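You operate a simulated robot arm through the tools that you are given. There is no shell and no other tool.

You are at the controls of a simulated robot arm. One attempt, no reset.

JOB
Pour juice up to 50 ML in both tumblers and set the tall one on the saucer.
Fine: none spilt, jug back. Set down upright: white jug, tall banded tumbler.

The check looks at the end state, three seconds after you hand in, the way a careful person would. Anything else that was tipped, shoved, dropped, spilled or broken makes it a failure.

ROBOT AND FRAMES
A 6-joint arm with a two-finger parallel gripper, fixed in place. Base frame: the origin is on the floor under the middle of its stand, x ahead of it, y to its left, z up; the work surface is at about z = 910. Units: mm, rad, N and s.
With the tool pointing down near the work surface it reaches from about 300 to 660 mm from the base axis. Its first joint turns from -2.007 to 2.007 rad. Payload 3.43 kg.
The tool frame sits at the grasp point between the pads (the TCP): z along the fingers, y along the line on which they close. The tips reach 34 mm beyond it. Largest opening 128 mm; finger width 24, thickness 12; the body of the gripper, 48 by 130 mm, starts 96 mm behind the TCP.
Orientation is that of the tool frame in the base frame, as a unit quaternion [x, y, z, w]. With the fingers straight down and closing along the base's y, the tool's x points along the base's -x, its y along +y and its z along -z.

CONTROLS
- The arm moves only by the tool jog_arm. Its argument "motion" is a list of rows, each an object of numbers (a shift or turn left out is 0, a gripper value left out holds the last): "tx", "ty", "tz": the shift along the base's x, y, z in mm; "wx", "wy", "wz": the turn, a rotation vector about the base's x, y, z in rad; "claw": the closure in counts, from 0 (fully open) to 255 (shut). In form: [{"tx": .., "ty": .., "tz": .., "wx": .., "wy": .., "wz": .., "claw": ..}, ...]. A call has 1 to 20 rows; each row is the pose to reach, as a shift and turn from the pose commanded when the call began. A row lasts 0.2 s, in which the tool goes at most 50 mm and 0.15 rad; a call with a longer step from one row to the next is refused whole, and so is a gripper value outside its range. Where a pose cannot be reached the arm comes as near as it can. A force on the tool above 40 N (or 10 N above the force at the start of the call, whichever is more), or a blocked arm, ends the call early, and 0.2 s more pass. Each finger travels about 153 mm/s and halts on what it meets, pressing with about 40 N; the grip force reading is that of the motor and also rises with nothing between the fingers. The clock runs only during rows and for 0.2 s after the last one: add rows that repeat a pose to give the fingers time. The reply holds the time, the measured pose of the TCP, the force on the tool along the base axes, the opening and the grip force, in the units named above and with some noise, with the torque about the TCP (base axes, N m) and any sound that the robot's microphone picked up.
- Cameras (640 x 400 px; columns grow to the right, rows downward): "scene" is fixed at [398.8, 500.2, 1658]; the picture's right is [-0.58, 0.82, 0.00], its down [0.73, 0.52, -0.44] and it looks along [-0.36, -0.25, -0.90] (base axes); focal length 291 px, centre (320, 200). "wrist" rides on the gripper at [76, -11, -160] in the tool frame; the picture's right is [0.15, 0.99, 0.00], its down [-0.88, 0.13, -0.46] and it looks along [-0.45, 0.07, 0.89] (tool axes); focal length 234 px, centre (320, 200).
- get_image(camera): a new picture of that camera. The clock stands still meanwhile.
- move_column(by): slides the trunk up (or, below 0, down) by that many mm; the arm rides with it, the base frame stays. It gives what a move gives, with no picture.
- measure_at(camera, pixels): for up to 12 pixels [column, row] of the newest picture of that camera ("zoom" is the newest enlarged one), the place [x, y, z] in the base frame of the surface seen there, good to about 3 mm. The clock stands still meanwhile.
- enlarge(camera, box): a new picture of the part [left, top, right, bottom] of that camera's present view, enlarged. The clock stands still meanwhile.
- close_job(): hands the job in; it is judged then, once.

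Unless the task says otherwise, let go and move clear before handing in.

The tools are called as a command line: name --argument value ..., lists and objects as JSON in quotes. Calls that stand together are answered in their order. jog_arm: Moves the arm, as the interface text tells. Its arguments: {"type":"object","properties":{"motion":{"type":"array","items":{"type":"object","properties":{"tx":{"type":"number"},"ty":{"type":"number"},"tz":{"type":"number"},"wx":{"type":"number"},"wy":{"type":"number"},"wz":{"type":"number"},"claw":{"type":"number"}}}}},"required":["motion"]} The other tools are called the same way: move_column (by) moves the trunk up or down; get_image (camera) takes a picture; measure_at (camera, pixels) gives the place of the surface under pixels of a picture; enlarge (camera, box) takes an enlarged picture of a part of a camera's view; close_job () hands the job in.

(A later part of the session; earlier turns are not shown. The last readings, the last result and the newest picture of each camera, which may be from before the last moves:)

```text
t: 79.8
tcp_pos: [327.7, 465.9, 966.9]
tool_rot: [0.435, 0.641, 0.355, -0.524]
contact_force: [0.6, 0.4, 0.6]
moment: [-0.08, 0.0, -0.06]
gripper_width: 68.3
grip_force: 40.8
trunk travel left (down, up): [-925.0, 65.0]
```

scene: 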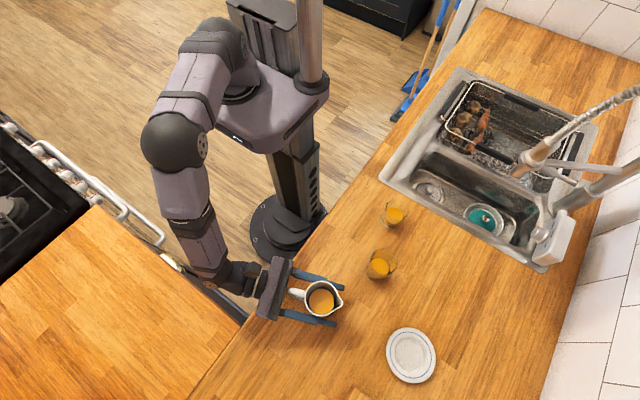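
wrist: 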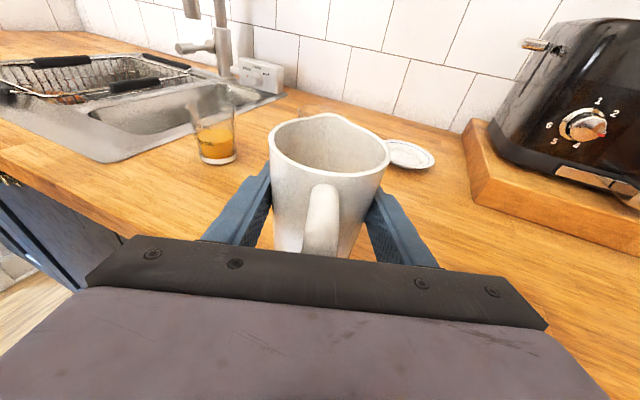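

Vertical force went from −2.3 to +0.6 N, so the base is touching. I'll ease down another 0.7 mm to confirm.

jog_arm --motion '[{"tz": -0.4}, {"tz": -0.7}, {"tz": -0.7}]'

get_image --camera "wrist"

```text
t: 80.6
tcp_pos: [329.3, 466.2, 967.9]
tool_rot: [0.433, 0.641, 0.356, -0.524]
contact_force: [1.7, -0.8, 8.5]
moment: [-0.36, -0.09, 0.04]
gripper_width: 68.7
grip_force: 40.2
trunk travel left (down, up): [-925.0, 65.0]
```

```text
taken
```

wrist: 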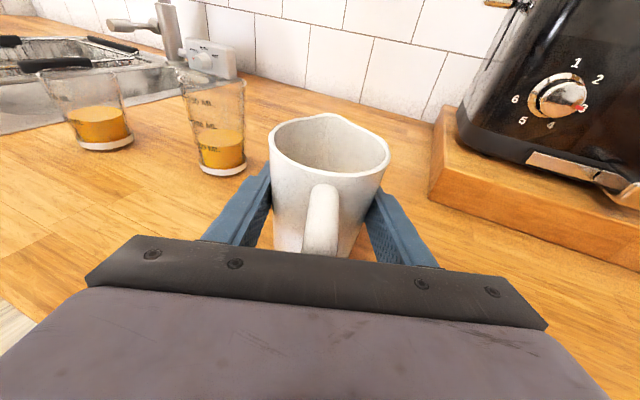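

Force now 8.5 N up, so the jug is firmly seated. I'll ease up a touch and open the fingers gradually.

jog_arm --motion '[{"tz": 0.4}, {"tz": 0.5, "claw": 122}, {"tz": 0.5, "claw": 116}, {"tz": 0.5, "claw": 112}, {"tz": 0.5, "claw": 107}, {"tz": 0.5, "claw": 100}, {"tz": 0.5, "claw": 90}, {"tz": 0.5, "claw": 75}, {"tz": 0.5, "claw": 50}, {"tz": 0.5, "claw": 20}, {"tz": 0.5, "claw": 0}, {"tz": 0.5, "claw": 0}]'

enlarge --camera "scene" --box '[270, 260, 370, 340]'

get_image --camera "wrist"

```text
t: 83.2
tcp_pos: [328.8, 466.2, 968.4]
tool_rot: [0.435, 0.641, 0.354, -0.524]
contact_force: [1.1, -0.9, -0.2]
moment: [-0.05, 0.01, 0.03]
gripper_width: 128.0
grip_force: 0.0
trunk travel left (down, up): [-925.0, 65.0]
```

```text
5.00 times, centred on (320, 300) of scene
```

zoom: 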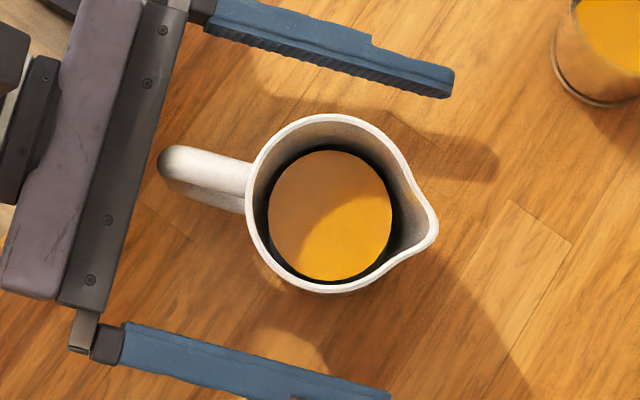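

```text
taken
```

wrist: 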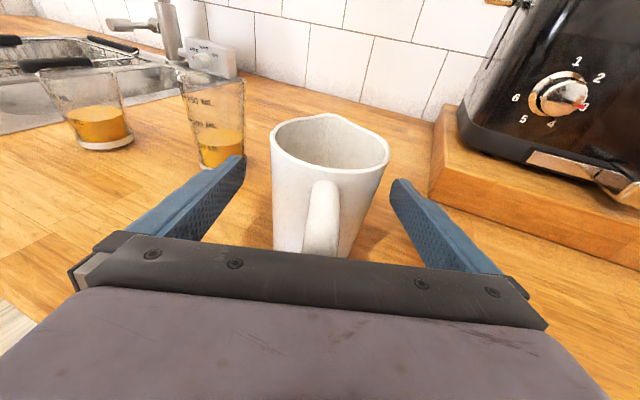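

The jug stands within about 2 mm of its original outline (rim rows 113–292 as before) and is released. I'll measure the board/toaster edge and saucer from this view, then back the fingers straight out.

measure_at --camera "wrist" --pixels '[[432, 192], [440, 150], [452, 112], [440, 196], [480, 215], [520, 240], [436, 186], [448, 135], [470, 150], [510, 170], [560, 200], [455, 105]]'

jog_arm --motion '[{"tx": 3, "ty": -7.5}, {"tx": 9, "ty": -22.5}, {"tx": 18, "ty": -45}, {"tx": 29, "ty": -73}, {"tx": 40, "ty": -101}, {"tx": 50, "ty": -126}, {"tx": 57, "ty": -144}, {"tx": 61, "ty": -154}, {"tx": 61, "ty": -154, "tz": 20}, {"tx": 61, "ty": -154, "tz": 60}, {"tx": 61, "ty": -154, "tz": 100}, {"tx": 61, "ty": -154, "tz": 140}, {"tx": 61, "ty": -154, "tz": 140}]'

get_image --camera "scene"

get_image --camera "wrist"

```text
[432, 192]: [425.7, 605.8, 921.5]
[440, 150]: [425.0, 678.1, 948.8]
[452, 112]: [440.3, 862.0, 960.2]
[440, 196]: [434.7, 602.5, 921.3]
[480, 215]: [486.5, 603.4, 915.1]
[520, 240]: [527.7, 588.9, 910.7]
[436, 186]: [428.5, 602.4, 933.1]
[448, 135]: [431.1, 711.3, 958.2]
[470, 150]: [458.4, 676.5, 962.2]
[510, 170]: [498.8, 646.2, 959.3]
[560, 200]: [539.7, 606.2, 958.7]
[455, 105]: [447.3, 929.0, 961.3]
```

```text
t: 86.0
tcp_pos: [390.8, 313.6, 1107.5]
tool_rot: [0.434, 0.641, 0.353, -0.525]
contact_force: [1.1, 0.2, -0.2]
moment: [0.0, 0.01, 0.0]
gripper_width: 128.0
grip_force: 0.1
trunk travel left (down, up): [-925.0, 65.0]
```

```text
taken
```

scene: 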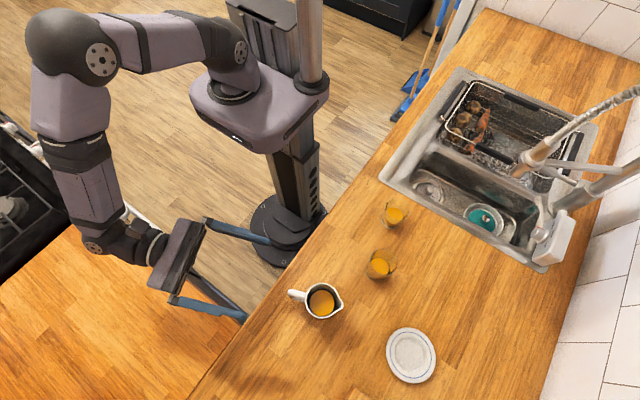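

```text
taken
```

wrist: 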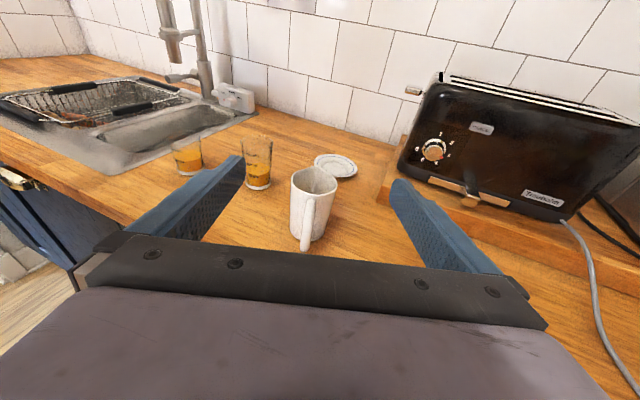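

The board's left edge is at x≈425 and front at y≈602, leaving room around the saucer. I'll go over to the tall tumbler, heading az≈100°, and come down 115 mm in front of it with the fingers at 100 mm.

jog_arm --motion '[{"tx": -15, "ty": 8, "claw": 56}, {"tx": -45, "ty": 23, "wz": -0.03}, {"tx": -80, "ty": 41, "wz": -0.07}, {"tx": -115, "ty": 59, "wz": -0.12}, {"tx": -148, "ty": 75, "wz": -0.165}, {"tx": -173, "ty": 87, "wz": -0.195}, {"tx": -188.8, "ty": 95.4, "wz": -0.204}, {"tx": -188.8, "ty": 95.4, "tz": -10, "wz": -0.204}, {"tx": -188.8, "ty": 95.4, "tz": -40, "wz": -0.204}, {"tx": -188.8, "ty": 95.4, "tz": -75, "wz": -0.204}, {"tx": -188.8, "ty": 95.4, "tz": -110, "wz": -0.204}, {"tx": -188.8, "ty": 95.4, "tz": -132, "wz": -0.204}, {"tx": -188.8, "ty": 95.4, "tz": -139, "wz": -0.204}, {"tx": -188.8, "ty": 95.4, "tz": -139, "wz": -0.204}]'

get_image --camera "scene"

get_image --camera "wrist"

```text
t: 89.0
tcp_pos: [201.9, 406.2, 970.0]
tool_rot: [0.498, 0.593, 0.406, -0.485]
contact_force: [0.2, 0.9, 0.2]
moment: [0.02, 0.01, -0.02]
gripper_width: 99.8
grip_force: 0.0
trunk travel left (down, up): [-925.0, 65.0]
```

```text
taken
```

scene: 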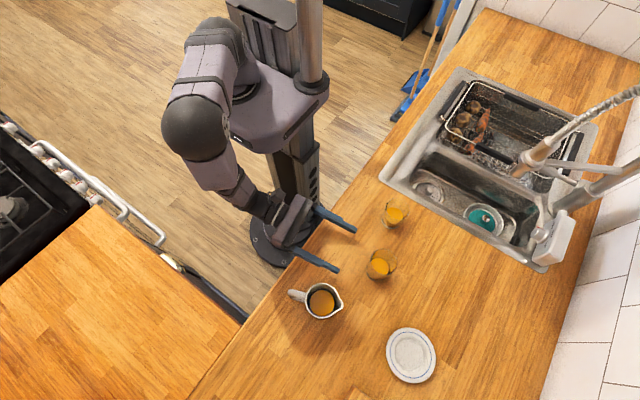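

```text
taken
```

wrist: 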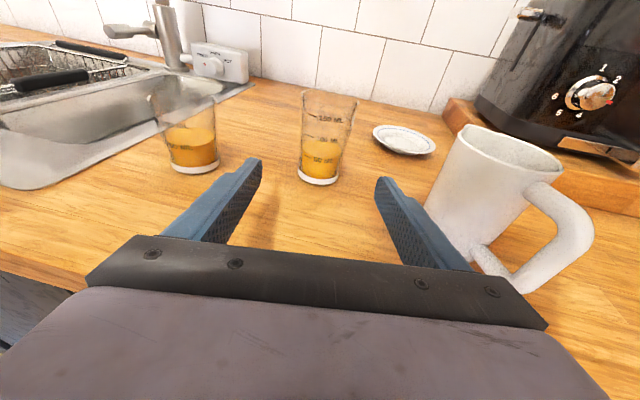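

The tall tumbler is dead ahead at wrist (325,140) between the fingers. I'll enlarge to check its level against the line and its exact position.

enlarge --camera "wrist" --box '[285, 80, 375, 190]'

measure_at --camera "zoom" --pixels '[[290, 270], [275, 275], [310, 275], [330, 285], [320, 340], [300, 350], [350, 345], [270, 340], [310, 230], [340, 235], [240, 50], [370, 60]]'

```text
3.64 times, centred on (330, 135) of wrist
```

zoom: 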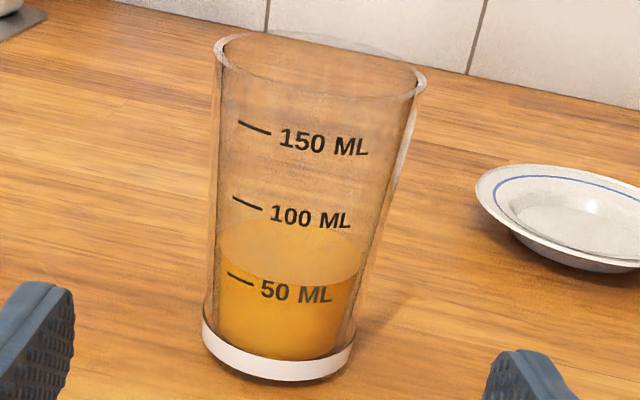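

```text
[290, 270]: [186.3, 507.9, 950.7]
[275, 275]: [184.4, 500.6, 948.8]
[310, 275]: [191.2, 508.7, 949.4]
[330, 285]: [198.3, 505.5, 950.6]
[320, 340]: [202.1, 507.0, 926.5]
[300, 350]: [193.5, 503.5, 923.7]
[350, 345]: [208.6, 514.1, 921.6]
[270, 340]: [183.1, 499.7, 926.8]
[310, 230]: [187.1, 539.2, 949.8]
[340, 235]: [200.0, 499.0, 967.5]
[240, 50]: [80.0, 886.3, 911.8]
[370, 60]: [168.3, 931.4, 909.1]
```

enlarge --camera "wrist" --box '[295, 130, 345, 180]'

measure_at --camera "zoom" --pixels '[[155, 159], [170, 170], [180, 176], [210, 185], [230, 190], [262, 195], [290, 200], [318, 205], [200, 120], [260, 120], [300, 100], [240, 150]]'

```text
8.00 times, centred on (320, 155) of wrist
```

zoom: 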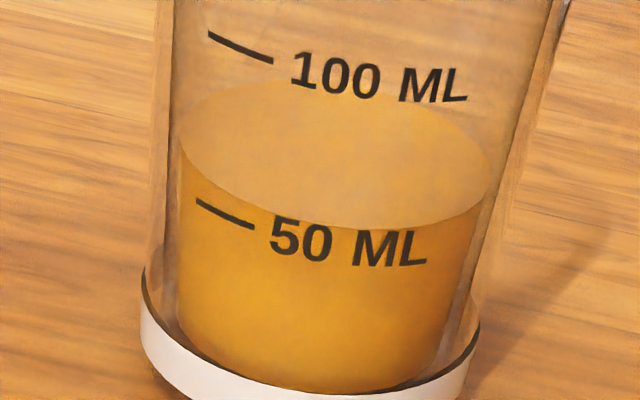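

```text
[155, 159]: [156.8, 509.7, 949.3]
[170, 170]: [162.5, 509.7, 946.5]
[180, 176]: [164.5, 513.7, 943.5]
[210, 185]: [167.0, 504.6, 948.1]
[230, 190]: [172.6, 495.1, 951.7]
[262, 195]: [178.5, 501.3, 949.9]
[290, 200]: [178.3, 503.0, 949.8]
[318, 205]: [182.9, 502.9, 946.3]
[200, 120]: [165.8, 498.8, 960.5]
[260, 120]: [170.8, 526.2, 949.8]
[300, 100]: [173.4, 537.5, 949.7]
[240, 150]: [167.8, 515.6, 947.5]
```

The tall level is about 1.5 mm above its tick, roughly 53 ML, and the tumbler is aligned within 1 mm of the tool's axis. I'll slide forward so the fingers straddle it.

jog_arm --motion '[{"tx": -2, "ty": 12}, {"tx": -5.6, "ty": 34}, {"tx": -9.9, "ty": 60}, {"tx": -14, "ty": 85}, {"tx": -17, "ty": 103}, {"tx": -18.7, "ty": 113.5}, {"tx": -19.3, "ty": 117.5}, {"tx": -19.3, "ty": 117.5}]'

enlarge --camera "scene" --box '[340, 215, 430, 305]'

get_image --camera "wrist"

```text
t: 90.8
tcp_pos: [182.0, 526.5, 967.7]
tool_rot: [0.498, 0.594, 0.405, -0.485]
contact_force: [0.4, 0.5, 0.2]
moment: [0.01, 0.0, 0.02]
gripper_width: 99.9
grip_force: 0.0
trunk travel left (down, up): [-925.0, 65.0]
```

```text
4.44 times, centred on (385, 260) of scene
```

zoom: 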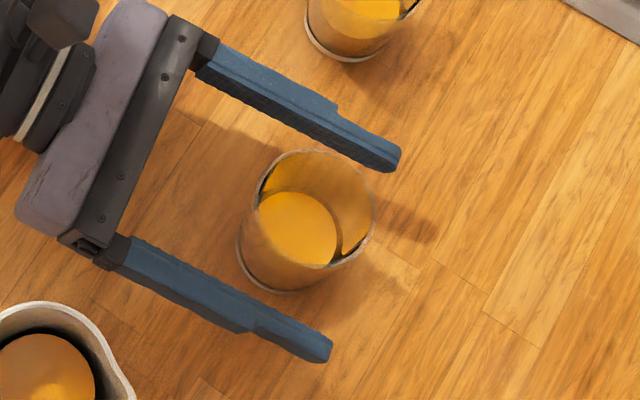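

```text
taken
```

wrist: 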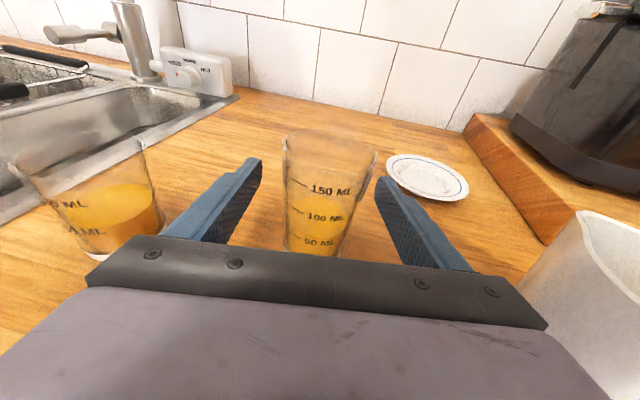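

The tumbler sits centred between the pads with no contact. I'll close gently in small steps.

jog_arm --motion '[{"claw": 90}, {"claw": 112}, {"claw": 122}, {"claw": 128}, {"claw": 132}, {"claw": 136}, {"claw": 140}, {"claw": 144}, {"claw": 148}, {"claw": 152}, {"claw": 158}, {"claw": 165}, {"claw": 165}]'

enlarge --camera "scene" --box '[340, 215, 430, 305]'

```text
t: 93.6
tcp_pos: [183.2, 525.7, 968.3]
tool_rot: [0.498, 0.593, 0.406, -0.486]
contact_force: [0.8, 0.6, -0.1]
moment: [0.04, 0.01, 0.04]
gripper_width: 58.1
grip_force: 39.9
trunk travel left (down, up): [-925.0, 65.0]
```

```text
4.44 times, centred on (385, 260) of scene
```

zoom: 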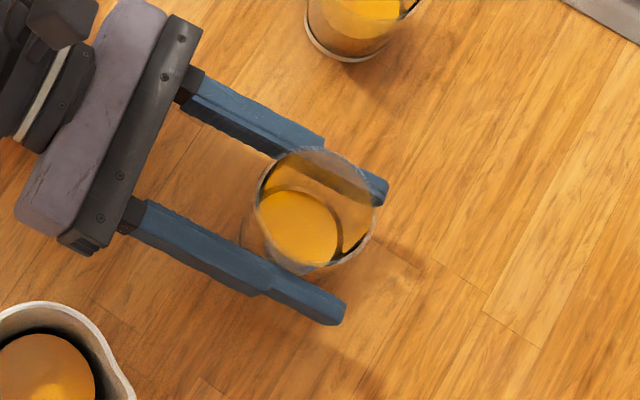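

Gripped at 58.1 mm with 39.9 N and the tumbler hasn't moved. I'll lift it slowly and straight.

jog_arm --motion '[{"tz": 1.5}, {"tz": 5}, {"tz": 11}, {"tz": 19}, {"tz": 29}, {"tz": 39}, {"tz": 48}, {"tz": 55}, {"tz": 59}, {"tz": 60}, {"tz": 60}]'

get_image --camera "scene"

get_image --camera "wrist"

```text
t: 96.0
tcp_pos: [182.8, 525.6, 1028.8]
tool_rot: [0.498, 0.593, 0.406, -0.485]
contact_force: [-0.9, -0.4, -1.9]
moment: [-0.03, 0.02, 0.0]
gripper_width: 57.8
grip_force: 39.9
trunk travel left (down, up): [-925.0, 65.0]
```

```text
taken
```

scene: 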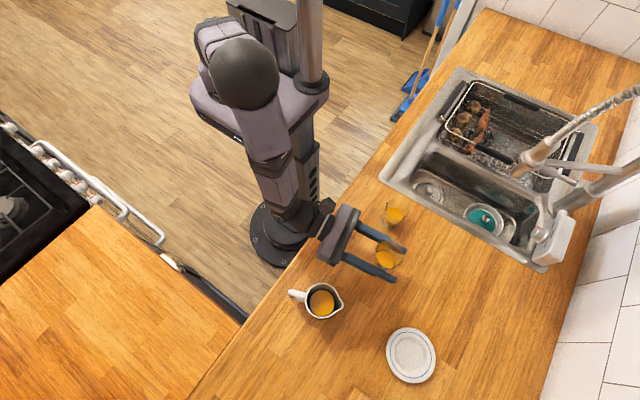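

```text
taken
```

wrist: 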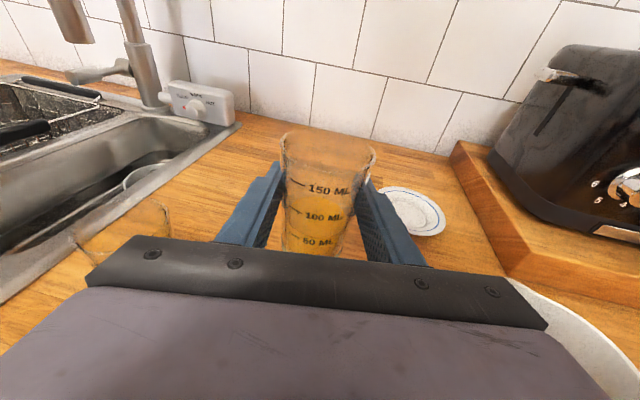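

The tumbler lifted cleanly and stays upright. I'll now pin down the saucer's centre and well.

enlarge --camera "scene" --box '[376, 320, 446, 390]'

measure_at --camera "zoom" --pixels '[[315, 190], [405, 200], [225, 200], [315, 110], [315, 280], [375, 140], [250, 140], [380, 270], [250, 260], [170, 180], [460, 220], [320, 50]]'

```text
5.71 times, centred on (411, 355) of scene
```

zoom: 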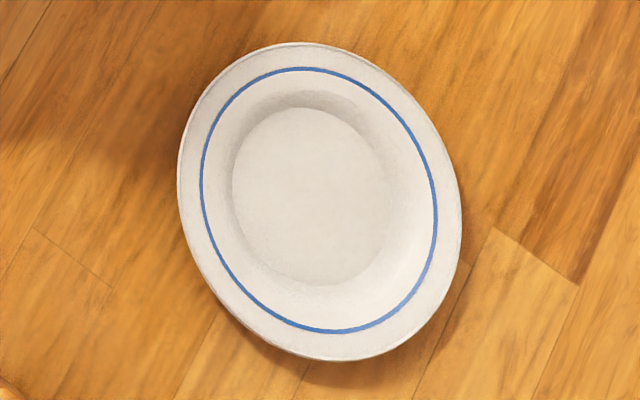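

```text
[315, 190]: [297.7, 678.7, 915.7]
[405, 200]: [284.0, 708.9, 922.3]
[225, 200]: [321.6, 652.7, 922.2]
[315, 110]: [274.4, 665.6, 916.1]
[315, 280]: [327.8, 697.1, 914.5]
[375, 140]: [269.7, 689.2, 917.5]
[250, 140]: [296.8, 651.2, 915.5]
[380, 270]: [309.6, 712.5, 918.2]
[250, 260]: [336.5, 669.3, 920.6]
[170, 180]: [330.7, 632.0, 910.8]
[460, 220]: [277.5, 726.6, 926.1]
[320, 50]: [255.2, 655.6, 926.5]
```

The saucer's centre is about (301.5,680) with a flat well roughly 60 mm across at z≈915. I'll carry the tumbler there smoothly, turning to az≈62° and staying about 100 mm above.

jog_arm --motion '[{"tx": 1.2, "ty": 1.6, "tz": 0.5, "wz": -0.007}, {"tx": 4.8, "ty": 6.3, "tz": 1.8, "wz": -0.027}, {"tx": 10.8, "ty": 14.1, "tz": 4, "wz": -0.06}, {"tx": 19.2, "ty": 25, "tz": 7, "wz": -0.106}, {"tx": 28.7, "ty": 37.5, "tz": 11, "wz": -0.159}, {"tx": 39.5, "ty": 51.6, "tz": 14, "wz": -0.219}, {"tx": 51.5, "ty": 67.2, "tz": 15, "wz": -0.285}, {"tx": 63.4, "ty": 82.8, "tz": 15, "wz": -0.351}, {"tx": 75.4, "ty": 98.5, "tz": 15, "wz": -0.418}, {"tx": 87.4, "ty": 114.1, "tz": 15, "wz": -0.484}, {"tx": 98.2, "ty": 128.2, "tz": 15, "wz": -0.544}, {"tx": 106.5, "ty": 139.1, "tz": 15, "wz": -0.59}, {"tx": 112.5, "ty": 146.9, "tz": 15, "wz": -0.623}, {"tx": 117.3, "ty": 153.2, "tz": 15, "wz": -0.65}, {"tx": 119.7, "ty": 156.3, "tz": 15, "wz": -0.663}, {"tx": 119.7, "ty": 156.3, "tz": 15, "wz": -0.663}]'

get_image --camera "scene"

get_image --camera "wrist"

```text
t: 99.4
tcp_pos: [386.2, 653.4, 1056.7]
tool_rot: [0.641, 0.445, 0.505, -0.369]
contact_force: [-0.1, -0.2, -2.3]
moment: [0.04, 0.01, -0.02]
gripper_width: 58.0
grip_force: 39.6
out of reach, approached as far as the arm can: row 8, 9, 10, 11, 12, 13, 14, 15, 16
trunk travel left (down, up): [-925.0, 65.0]
```

```text
taken
```

scene: 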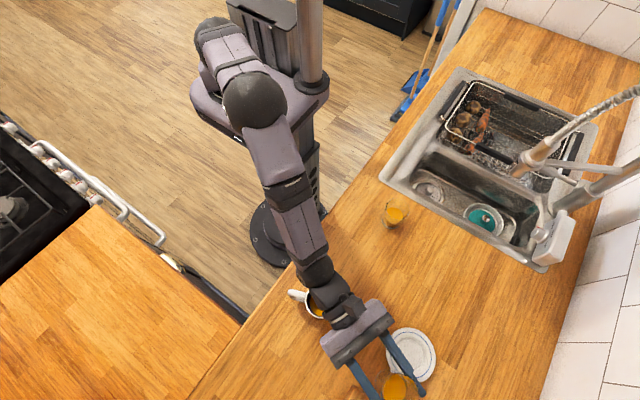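

```text
taken
```

wrist: 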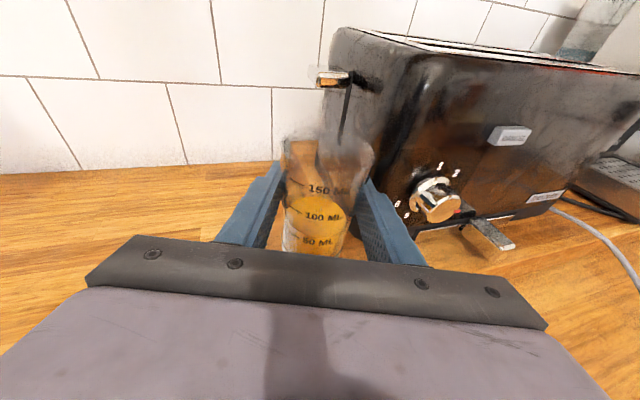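

The target was out of reach in this posture: the hand went to (386,653,1057) instead, over towards the toaster, still holding the tumbler upright with no contact force. I'll look closely before moving.

enlarge --camera "scene" --box '[280, 240, 460, 400]'

measure_at --camera "scene" --pixels '[[225, 60], [250, 95], [240, 40], [285, 170], [300, 220], [318, 275], [330, 290], [345, 312], [350, 330], [395, 385], [300, 300], [375, 375]]'

measure_at --camera "wrist" --pixels '[[325, 200], [330, 75], [380, 100], [430, 200], [400, 240], [370, 190], [345, 60], [500, 240], [300, 150], [355, 150], [345, 95], [450, 60]]'

```text
2.50 times, centred on (370, 320) of scene
```

zoom: 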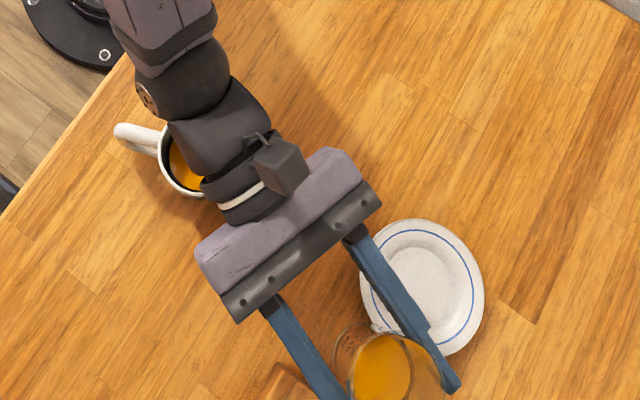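

```text
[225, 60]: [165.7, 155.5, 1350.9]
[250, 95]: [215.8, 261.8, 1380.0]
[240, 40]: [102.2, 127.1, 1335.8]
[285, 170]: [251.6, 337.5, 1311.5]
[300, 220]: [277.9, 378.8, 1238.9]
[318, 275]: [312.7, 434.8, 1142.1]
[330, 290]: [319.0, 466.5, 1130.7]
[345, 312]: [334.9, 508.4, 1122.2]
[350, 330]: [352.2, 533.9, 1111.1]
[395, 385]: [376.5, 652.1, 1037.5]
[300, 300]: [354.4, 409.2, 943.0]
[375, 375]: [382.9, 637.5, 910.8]
```

```text
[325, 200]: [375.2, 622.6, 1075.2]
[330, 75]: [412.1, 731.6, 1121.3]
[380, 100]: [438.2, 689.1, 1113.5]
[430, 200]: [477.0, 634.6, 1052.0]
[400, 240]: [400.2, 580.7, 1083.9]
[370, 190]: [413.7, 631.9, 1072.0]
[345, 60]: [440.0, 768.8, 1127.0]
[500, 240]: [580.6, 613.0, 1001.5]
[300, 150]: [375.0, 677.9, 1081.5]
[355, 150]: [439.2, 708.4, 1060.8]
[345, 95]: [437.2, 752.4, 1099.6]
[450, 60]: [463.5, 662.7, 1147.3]
```

The hand is about 10 mm from the toaster's left side (x≈437) with the arm passing above the jug, nothing touched. I'll test with a 1 mm lift to learn where the commanded pose now stands.

jog_arm --motion '[{"tz": 1}]'

```text
t: 99.8
tcp_pos: [386.3, 653.7, 1057.4]
tool_rot: [0.64, 0.445, 0.505, -0.369]
contact_force: [0.7, 0.3, -2.2]
moment: [0.0, 0.02, 0.0]
gripper_width: 58.0
grip_force: 40.0
trunk travel left (down, up): [-925.0, 65.0]
```

The 1 mm test worked, so the commanded pose now equals the actual one; the arm can't point straight outwards at this shallow pitch. I'll go back the way I came towards (234,593), turning away from the limit and restoring exact level.

jog_arm --motion '[{"tx": -3, "ty": -1.2, "wx": 0.0005, "wy": -0.0008, "wz": 0.0067}, {"tx": -11, "ty": -4.4, "wx": 0.0012, "wy": -0.0019, "wz": 0.0167}, {"tx": -24, "ty": -9.5, "wx": 0.0027, "wy": -0.0041, "wz": 0.0357}, {"tx": -40, "ty": -15.9, "wx": 0.0044, "wy": -0.0067, "wz": 0.0586}, {"tx": -57, "ty": -22.7, "wx": 0.0063, "wy": -0.0096, "wz": 0.0835}, {"tx": -75, "ty": -29.8, "wx": 0.0083, "wy": -0.0126, "wz": 0.11}, {"tx": -93, "ty": -37, "wx": 0.0103, "wy": -0.0157, "wz": 0.1364}, {"tx": -110, "ty": -43.8, "wx": 0.0121, "wy": -0.0186, "wz": 0.1614}, {"tx": -126, "ty": -50.1, "wx": 0.0139, "wy": -0.0213, "wz": 0.1848}, {"tx": -139, "ty": -55.3, "wx": 0.0153, "wy": -0.0234, "wz": 0.204}, {"tx": -148, "ty": -58.9, "wx": 0.0163, "wy": -0.025, "wz": 0.217}, {"tx": -152.3, "ty": -60.6, "wx": 0.0168, "wy": -0.0257, "wz": 0.2234}, {"tx": -152.3, "ty": -60.6, "wx": 0.0168, "wy": -0.0257, "wz": 0.2234}]'

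get_image --camera "scene"

```text
t: 102.6
tcp_pos: [232.2, 591.3, 1058.3]
tool_rot: [0.577, 0.514, 0.473, -0.422]
contact_force: [-0.7, -0.2, -2.4]
moment: [-0.03, 0.0, -0.02]
gripper_width: 57.7
grip_force: 40.5
trunk travel left (down, up): [-925.0, 65.0]
```

```text
taken
```

scene: 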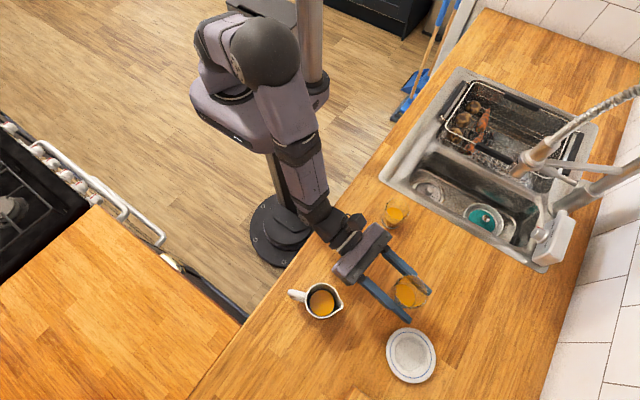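

Back at (232,591) level, tumbler upright, jug and short tumbler undisturbed. I'll set the tumbler down here on clear counter and re-grasp it from steeply above, which suits the reach to the saucer better.

jog_arm --motion '[{"tz": -3}, {"tz": -10}, {"tz": -22}, {"tz": -36}, {"tz": -50}, {"tz": -63}, {"tz": -73}, {"tz": -80}, {"tz": -84}, {"tz": -85}, {"tz": -85}]'

get_image --camera "scene"

get_image --camera "wrist"

```text
t: 105.0
tcp_pos: [230.7, 592.3, 973.0]
tool_rot: [0.577, 0.514, 0.473, -0.423]
contact_force: [0.2, 0.2, -1.9]
moment: [0.01, -0.01, -0.03]
gripper_width: 57.6
grip_force: 40.2
trunk travel left (down, up): [-925.0, 65.0]
```

```text
taken
```

scene: 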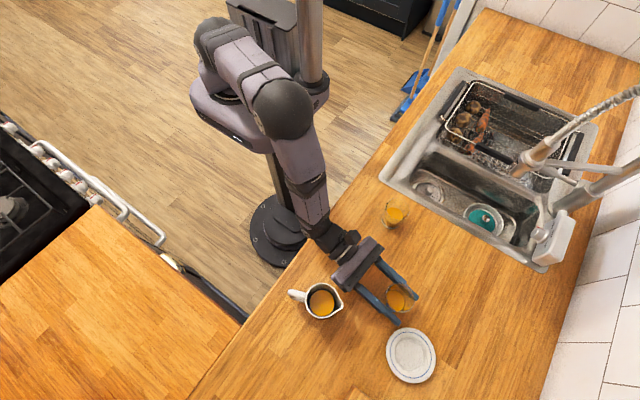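

```text
taken
```

wrist: 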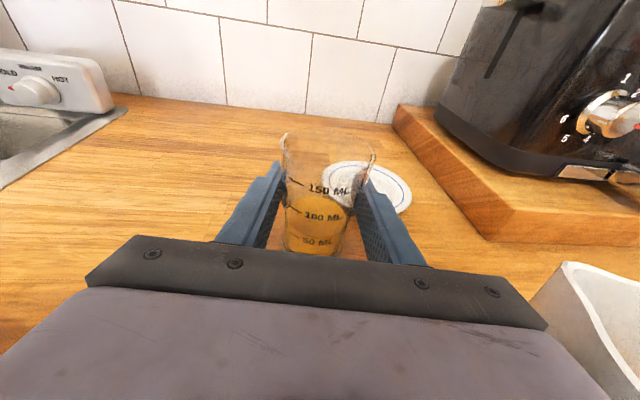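

The tumbler hovers about 4 mm above the counter, clear of saucer and jug. I'll lower in small steps while watching the force.

jog_arm --motion '[{"tz": -1}, {"tz": -2}, {"tz": -3}, {"tz": -3.5}, {"tz": -3.5}]'

```text
t: 106.2
tcp_pos: [231.5, 592.5, 969.0]
tool_rot: [0.577, 0.514, 0.473, -0.423]
contact_force: [0.3, -0.2, -2.3]
moment: [0.01, 0.01, 0.03]
gripper_width: 57.7
grip_force: 39.9
trunk travel left (down, up): [-925.0, 65.0]
```

jog_arm --motion '[{"tz": -0.5}, {"tz": -1.0}, {"tz": -1.0}]'

```text
t: 107.0
tcp_pos: [232.0, 593.3, 968.6]
tool_rot: [0.577, 0.514, 0.473, -0.423]
contact_force: [-0.1, -0.2, -2.8]
moment: [0.03, 0.0, 0.0]
gripper_width: 57.4
grip_force: 39.7
trunk travel left (down, up): [-925.0, 65.0]
```

Still hanging freely (−2.8 N). I'll continue down half a millimetre at a time.

jog_arm --motion '[{"tz": -0.5}, {"tz": -1.0}, {"tz": -1.0}]'

```text
t: 107.8
tcp_pos: [233.1, 593.5, 968.0]
tool_rot: [0.577, 0.514, 0.473, -0.423]
contact_force: [0.8, -0.9, -1.0]
moment: [-0.03, 0.02, 0.03]
gripper_width: 58.0
grip_force: 39.7
trunk travel left (down, up): [-925.0, 65.0]
```

jog_arm --motion '[{"tz": -0.3}, {"tz": -0.6}, {"tz": -0.6}]'

```text
t: 108.6
tcp_pos: [231.7, 592.6, 967.6]
tool_rot: [0.576, 0.514, 0.474, -0.423]
contact_force: [1.4, 2.3, 2.5]
moment: [0.04, 0.0, -0.01]
gripper_width: 57.9
grip_force: 40.3
trunk travel left (down, up): [-925.0, 65.0]
```

The force flipped to +2.5 N, so the tumbler is standing. I'll open gradually.

jog_arm --motion '[{"claw": 148}, {"claw": 143}, {"claw": 139}, {"claw": 135}, {"claw": 130}, {"claw": 122}, {"claw": 110}, {"claw": 90}, {"claw": 65}, {"claw": 50}, {"claw": 50}]'

enlarge --camera "scene" --box '[330, 225, 450, 385]'

get_image --camera "wrist"

```text
t: 111.0
tcp_pos: [231.0, 590.8, 967.3]
tool_rot: [0.577, 0.514, 0.473, -0.423]
contact_force: [-0.4, -0.1, -0.1]
moment: [0.01, 0.02, 0.0]
gripper_width: 103.0
grip_force: 0.2
trunk travel left (down, up): [-925.0, 65.0]
```

```text
2.50 times, centred on (390, 305) of scene
```

zoom: 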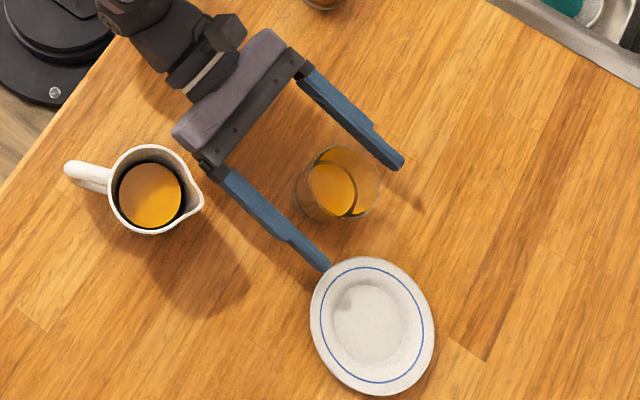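

```text
taken
```

wrist: 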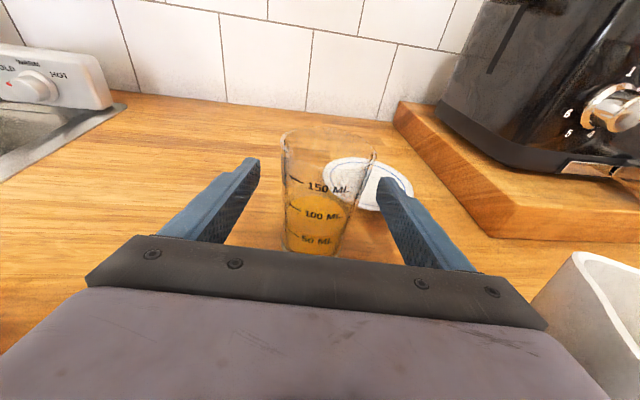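

The tumbler stands free at about (232,589) with the juice level calm. I'll rise straight up clear of it and turn the hand away from the wrist limit.

jog_arm --motion '[{"tz": 5}, {"tz": 20}, {"tz": 45}, {"tz": 75}, {"tz": 105}, {"tz": 130}, {"tz": 140}, {"tz": 140, "wz": 0.06}, {"tz": 140, "wz": 0.14}, {"tz": 140, "wz": 0.22}, {"tz": 140, "wz": 0.3}, {"tz": 140, "wz": 0.37}, {"tz": 140, "wz": 0.37}]'

get_image --camera "scene"

```text
t: 113.8
tcp_pos: [231.1, 592.5, 1105.3]
tool_rot: [0.472, 0.612, 0.387, -0.503]
contact_force: [-0.5, 0.4, 0.2]
moment: [0.04, 0.01, -0.01]
gripper_width: 102.8
grip_force: 0.1
trunk travel left (down, up): [-925.0, 65.0]
```

```text
taken
```

scene: 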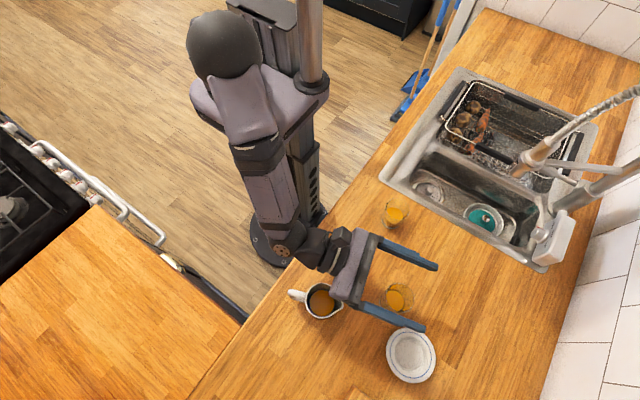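

Clear above everything at az≈105°. Now I'll tilt the hand down to a steep 65° pitch in place.

jog_arm --motion '[{"tz": 5, "wx": -0.08, "wy": -0.021}, {"tz": 10, "wx": -0.195, "wy": -0.0514}, {"tz": 15, "wx": -0.31, "wy": -0.0818}, {"tz": 20, "wx": -0.425, "wy": -0.1121}, {"tz": 20, "wx": -0.54, "wy": -0.1425}, {"tz": 20, "wx": -0.655, "wy": -0.1728}, {"tz": 20, "wx": -0.77, "wy": -0.2031}, {"tz": 20, "wx": -0.86, "wy": -0.2269}, {"tz": 20, "wx": -0.906, "wy": -0.239}, {"tz": 20, "wx": -0.906, "wy": -0.239}]'

get_image --camera "scene"

get_image --camera "wrist"

```text
t: 116.0
tcp_pos: [231.1, 593.4, 1127.0]
tool_rot: [0.596, 0.773, 0.132, -0.172]
contact_force: [0.0, 0.3, 0.2]
moment: [-0.01, 0.0, -0.01]
gripper_width: 103.0
grip_force: 0.0
trunk travel left (down, up): [-925.0, 65.0]
```

```text
taken
```

scene: 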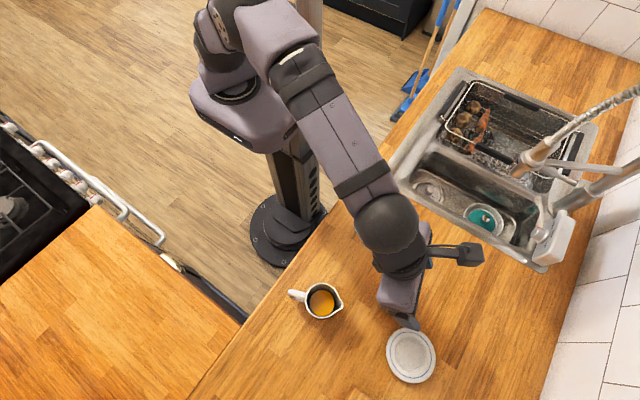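

```text
taken
```

wrist: 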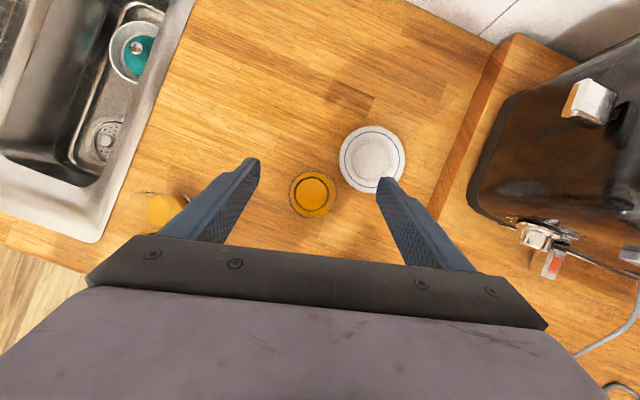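

Steep pose reached (pitch ≈65°), looking straight down at the tumbler (312,193) and saucer (372,158). With the hand still empty, I'll turn to face outwards and test whether the saucer is reachable this way.

jog_arm --motion '[{"wz": -0.05}, {"wz": -0.14}, {"wz": -0.24}, {"wz": -0.34}, {"wz": -0.44}, {"wz": -0.53}, {"wz": -0.59}, {"wz": -0.61}, {"wz": -0.61}]'

get_image --camera "scene"

```text
t: 118.0
tcp_pos: [237.4, 589.7, 1126.8]
tool_rot: [0.762, 0.61, 0.168, -0.139]
contact_force: [-0.1, -0.3, 0.8]
moment: [-0.04, 0.01, 0.0]
gripper_width: 102.6
grip_force: 0.0
out of reach, approached as far as the arm can: row 6, 7, 8, 9
trunk travel left (down, up): [-925.0, 65.0]
```

```text
taken
```

scene: 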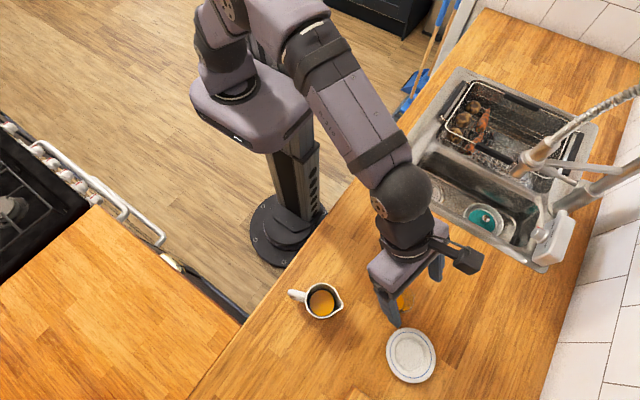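

The wrist roll hit its stop at az≈78°, so in this roll the hand can't face fully outwards. I'll go vertical and turn the hand the other way round (roll by half a turn), which should leave the wrist free.

jog_arm --motion '[{"wx": -0.06, "wy": 0.0124}, {"wx": -0.15, "wy": 0.031}, {"wx": -0.24, "wy": 0.05}, {"wx": -0.33, "wy": 0.068}, {"wx": -0.4, "wy": 0.083}, {"wx": -0.429, "wy": 0.089}, {"wx": -0.429, "wy": 0.089}]'

```text
t: 119.6
tcp_pos: [254.9, 559.0, 1121.3]
tool_rot: [0.776, 0.631, 0.003, -0.005]
contact_force: [-0.2, -1.3, 1.0]
moment: [0.0, -0.02, 0.0]
gripper_width: 103.0
grip_force: 0.0
out of reach, approached as far as the arm can: row 2, 3, 4, 5, 6, 7
trunk travel left (down, up): [-925.0, 65.0]
```

The hand is now vertical at (255,559,1121). I'll yaw it the long way round away from the stop while drawing it slightly inwards.

jog_arm --motion '[{"tx": -8, "ty": -12, "tz": -3, "wz": 0.1}, {"tx": -16, "ty": -24, "tz": -6, "wz": 0.24}, {"tx": -24, "ty": -36, "tz": -9, "wz": 0.38}, {"tx": -32, "ty": -48, "tz": -12, "wz": 0.52}, {"tx": -40, "ty": -59, "tz": -15, "wz": 0.66}, {"tx": -40, "ty": -59, "tz": -15, "wz": 0.8}, {"tx": -40, "ty": -59, "tz": -15, "wz": 0.94}, {"tx": -40, "ty": -59, "tz": -15, "wz": 1.08}, {"tx": -40, "ty": -59, "tz": -15, "wz": 1.22}, {"tx": -40, "ty": -59, "tz": -15, "wz": 1.36}, {"tx": -40, "ty": -59, "tz": -15, "wz": 1.5}, {"tx": -40, "ty": -59, "tz": -15, "wz": 1.5}]'

get_image --camera "scene"

```text
t: 122.2
tcp_pos: [213.0, 501.8, 1107.4]
tool_rot: [0.144, 0.99, 0.001, 0.0]
contact_force: [0.0, -0.3, 1.3]
moment: [0.0, -0.01, 0.01]
gripper_width: 102.9
grip_force: 0.0
trunk travel left (down, up): [-925.0, 65.0]
```

```text
taken
```

scene: 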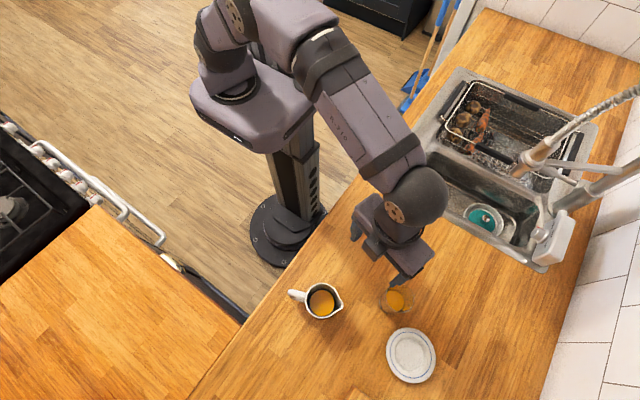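

Free motion now; tool heading is at az≈164°. I'll continue the yaw to about az 247° so the camera side faces back to the robot.

jog_arm --motion '[{"wz": 0.1}, {"wz": 0.24}, {"wz": 0.38}, {"wz": 0.52}, {"wz": 0.66}, {"wz": 0.8}, {"wz": 0.94}, {"wz": 1.08}, {"wz": 1.22}, {"wz": 1.35}, {"wz": 1.44}, {"wz": 1.44}]'

get_image --camera "scene"

get_image --camera "wrist"

```text
t: 124.8
tcp_pos: [213.3, 503.7, 1107.6]
tool_rot: [-0.543, 0.84, 0.0, -0.001]
contact_force: [-0.5, 0.4, -0.1]
moment: [0.02, -0.02, -0.01]
gripper_width: 103.0
grip_force: 0.0
trunk travel left (down, up): [-925.0, 65.0]
```

```text
taken
```

scene: 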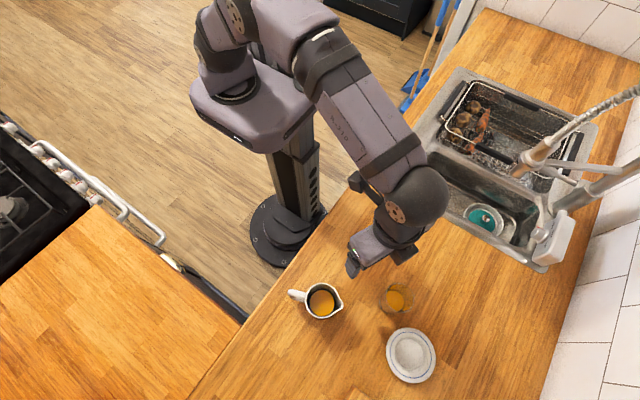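

```text
taken
```

wrist: 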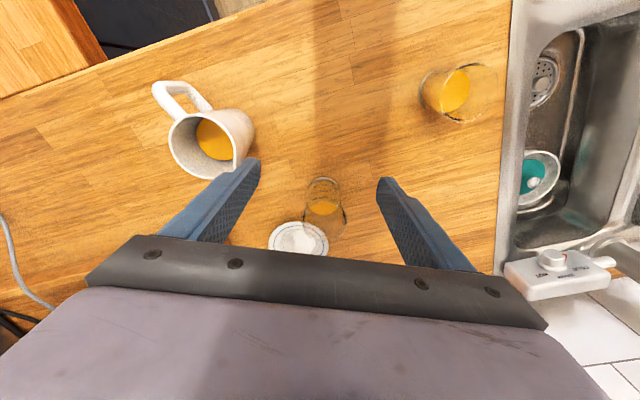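

The hand is reversed with plenty of roll margin, camera looking outwards. Now I'll lean it outwards by 25° (pitch 65°) facing the saucer direction.

jog_arm --motion '[{"wx": 0.05, "wy": -0.0226}, {"wx": 0.13, "wy": -0.0587}, {"wx": 0.22, "wy": -0.0993}, {"wx": 0.31, "wy": -0.14}, {"wx": 0.37, "wy": -0.167}, {"wx": 0.397, "wy": -0.179}, {"wx": 0.397, "wy": -0.179}]'

get_image --camera "wrist"

```text
t: 126.4
tcp_pos: [214.0, 502.9, 1107.6]
tool_rot: [-0.53, 0.82, 0.117, 0.181]
contact_force: [-0.9, -0.3, 0.8]
moment: [0.02, -0.01, 0.01]
gripper_width: 102.9
grip_force: 0.0
trunk travel left (down, up): [-925.0, 65.0]
```

```text
taken
```

wrist: 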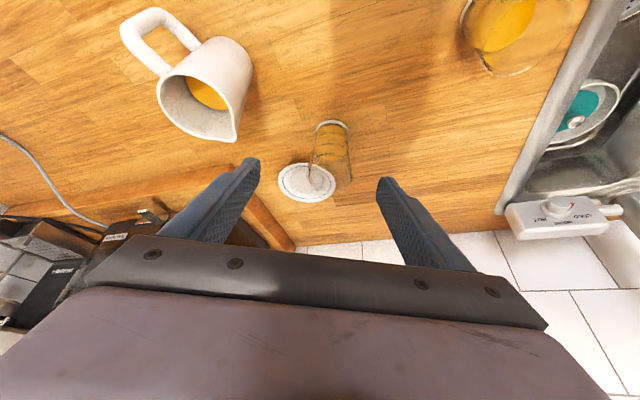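

Pitch 65° facing outwards is achieved. With the hand still empty, I'll test reaching to above the saucer.

jog_arm --motion '[{"tx": 4, "ty": 8, "tz": -2}, {"tx": 12, "ty": 24, "tz": -6}, {"tx": 23, "ty": 46, "tz": -12}, {"tx": 35, "ty": 70, "tz": -18}, {"tx": 47, "ty": 95, "tz": -25}, {"tx": 58, "ty": 118, "tz": -31}, {"tx": 69, "ty": 140, "tz": -37}, {"tx": 78, "ty": 158, "tz": -42}, {"tx": 84, "ty": 170, "tz": -45}, {"tx": 87.5, "ty": 177, "tz": -47}, {"tx": 87.5, "ty": 177, "tz": -47}]'

get_image --camera "scene"

get_image --camera "wrist"

```text
t: 128.8
tcp_pos: [296.2, 666.9, 1060.0]
tool_rot: [-0.531, 0.82, 0.118, 0.181]
contact_force: [-0.1, 0.2, 0.3]
moment: [0.0, 0.02, 0.01]
gripper_width: 103.1
grip_force: 0.0
out of reach, approached as far as the arm can: row 9, 10, 11
trunk travel left (down, up): [-925.0, 65.0]
```

```text
taken
```

scene: 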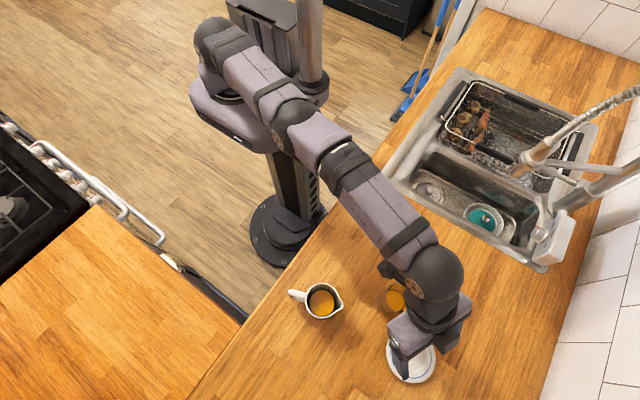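

```text
taken
```

wrist: 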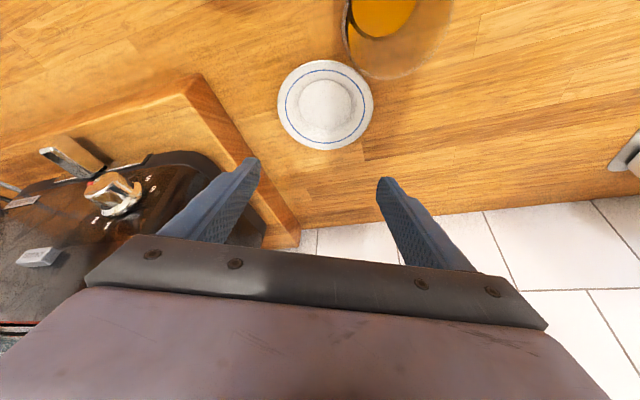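

This posture reaches (296,667), about 14 mm short of the saucer's centre. I'll lean a further 10° outwards (pitch 55°) and test again, still empty-handed.

jog_arm --motion '[{"tx": -2, "ty": -4, "wx": 0.03, "wy": -0.0135}, {"tx": -2, "ty": -4, "wx": 0.08, "wy": -0.036}, {"tx": -2, "ty": -4, "wx": 0.13, "wy": -0.0585}, {"tx": -2, "ty": -4, "wx": 0.159, "wy": -0.0716}, {"tx": 0, "ty": 2, "tz": -8, "wx": 0.159, "wy": -0.0716}, {"tx": 3, "ty": 8, "tz": -20, "wx": 0.159, "wy": -0.0716}, {"tx": 5, "ty": 12, "tz": -35, "wx": 0.159, "wy": -0.0716}, {"tx": 5.3, "ty": 13.1, "tz": -50, "wx": 0.159, "wy": -0.0716}, {"tx": 5.3, "ty": 13.1, "tz": -60, "wx": 0.159, "wy": -0.0716}, {"tx": 5.3, "ty": 13.1, "tz": -60, "wx": 0.159, "wy": -0.0716}]'

get_image --camera "scene"

get_image --camera "wrist"

```text
t: 131.0
tcp_pos: [301.0, 678.0, 999.4]
tool_rot: [-0.518, 0.801, 0.163, 0.252]
contact_force: [0.1, 0.7, -0.4]
moment: [0.01, 0.04, 0.0]
gripper_width: 102.9
grip_force: 0.0
trunk travel left (down, up): [-925.0, 65.0]
```

```text
taken
```

scene: 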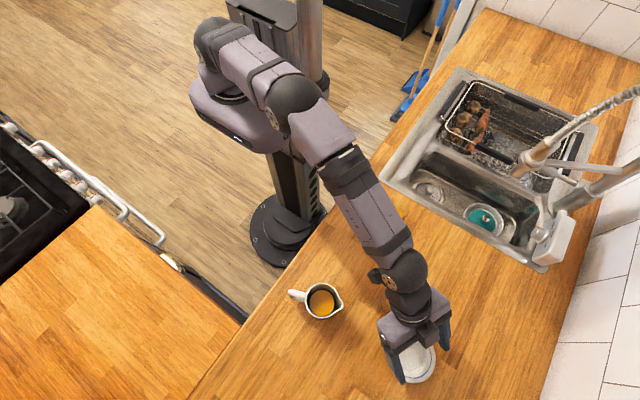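

```text
taken
```

wrist: 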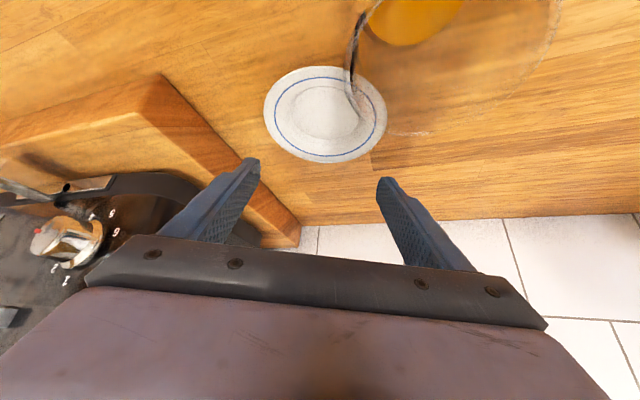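

At pitch 55° the hand reaches (301,678,999) over the saucer with no complaint. I'll check it also reaches placing height, then rise and locate the tumbler exactly.

jog_arm --motion '[{"tz": -10}, {"tz": -18}, {"tz": -18}, {"tz": 0}, {"tz": 30}, {"tz": 60}, {"tz": 85}, {"tz": 92}, {"tx": -8, "ty": -12, "tz": 92}, {"tx": -24, "ty": -32, "tz": 92}, {"tx": -44, "ty": -56, "tz": 92}, {"tx": -60, "ty": -76, "tz": 92}, {"tx": -68, "ty": -86, "tz": 92}, {"tx": -70, "ty": -89, "tz": 92}, {"tx": -70, "ty": -89, "tz": 92}]'

get_image --camera "wrist"

get_image --camera "scene"

```text
t: 134.2
tcp_pos: [231.3, 589.6, 1091.8]
tool_rot: [-0.519, 0.8, 0.165, 0.252]
contact_force: [0.1, 0.3, 0.1]
moment: [0.0, 0.01, -0.02]
gripper_width: 103.2
grip_force: 0.1
trunk travel left (down, up): [-925.0, 65.0]
```

```text
taken
```

wrist: 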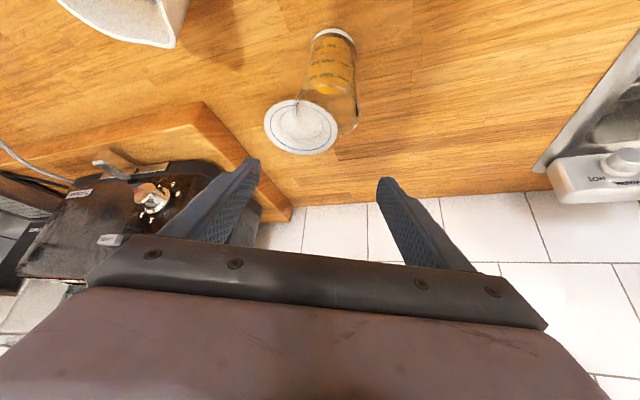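

```text
taken
```

scene: 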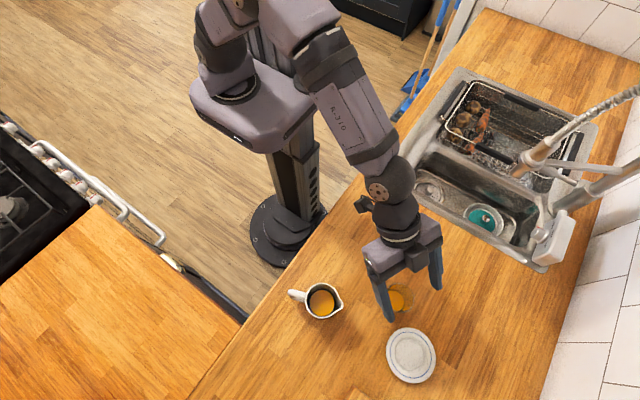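

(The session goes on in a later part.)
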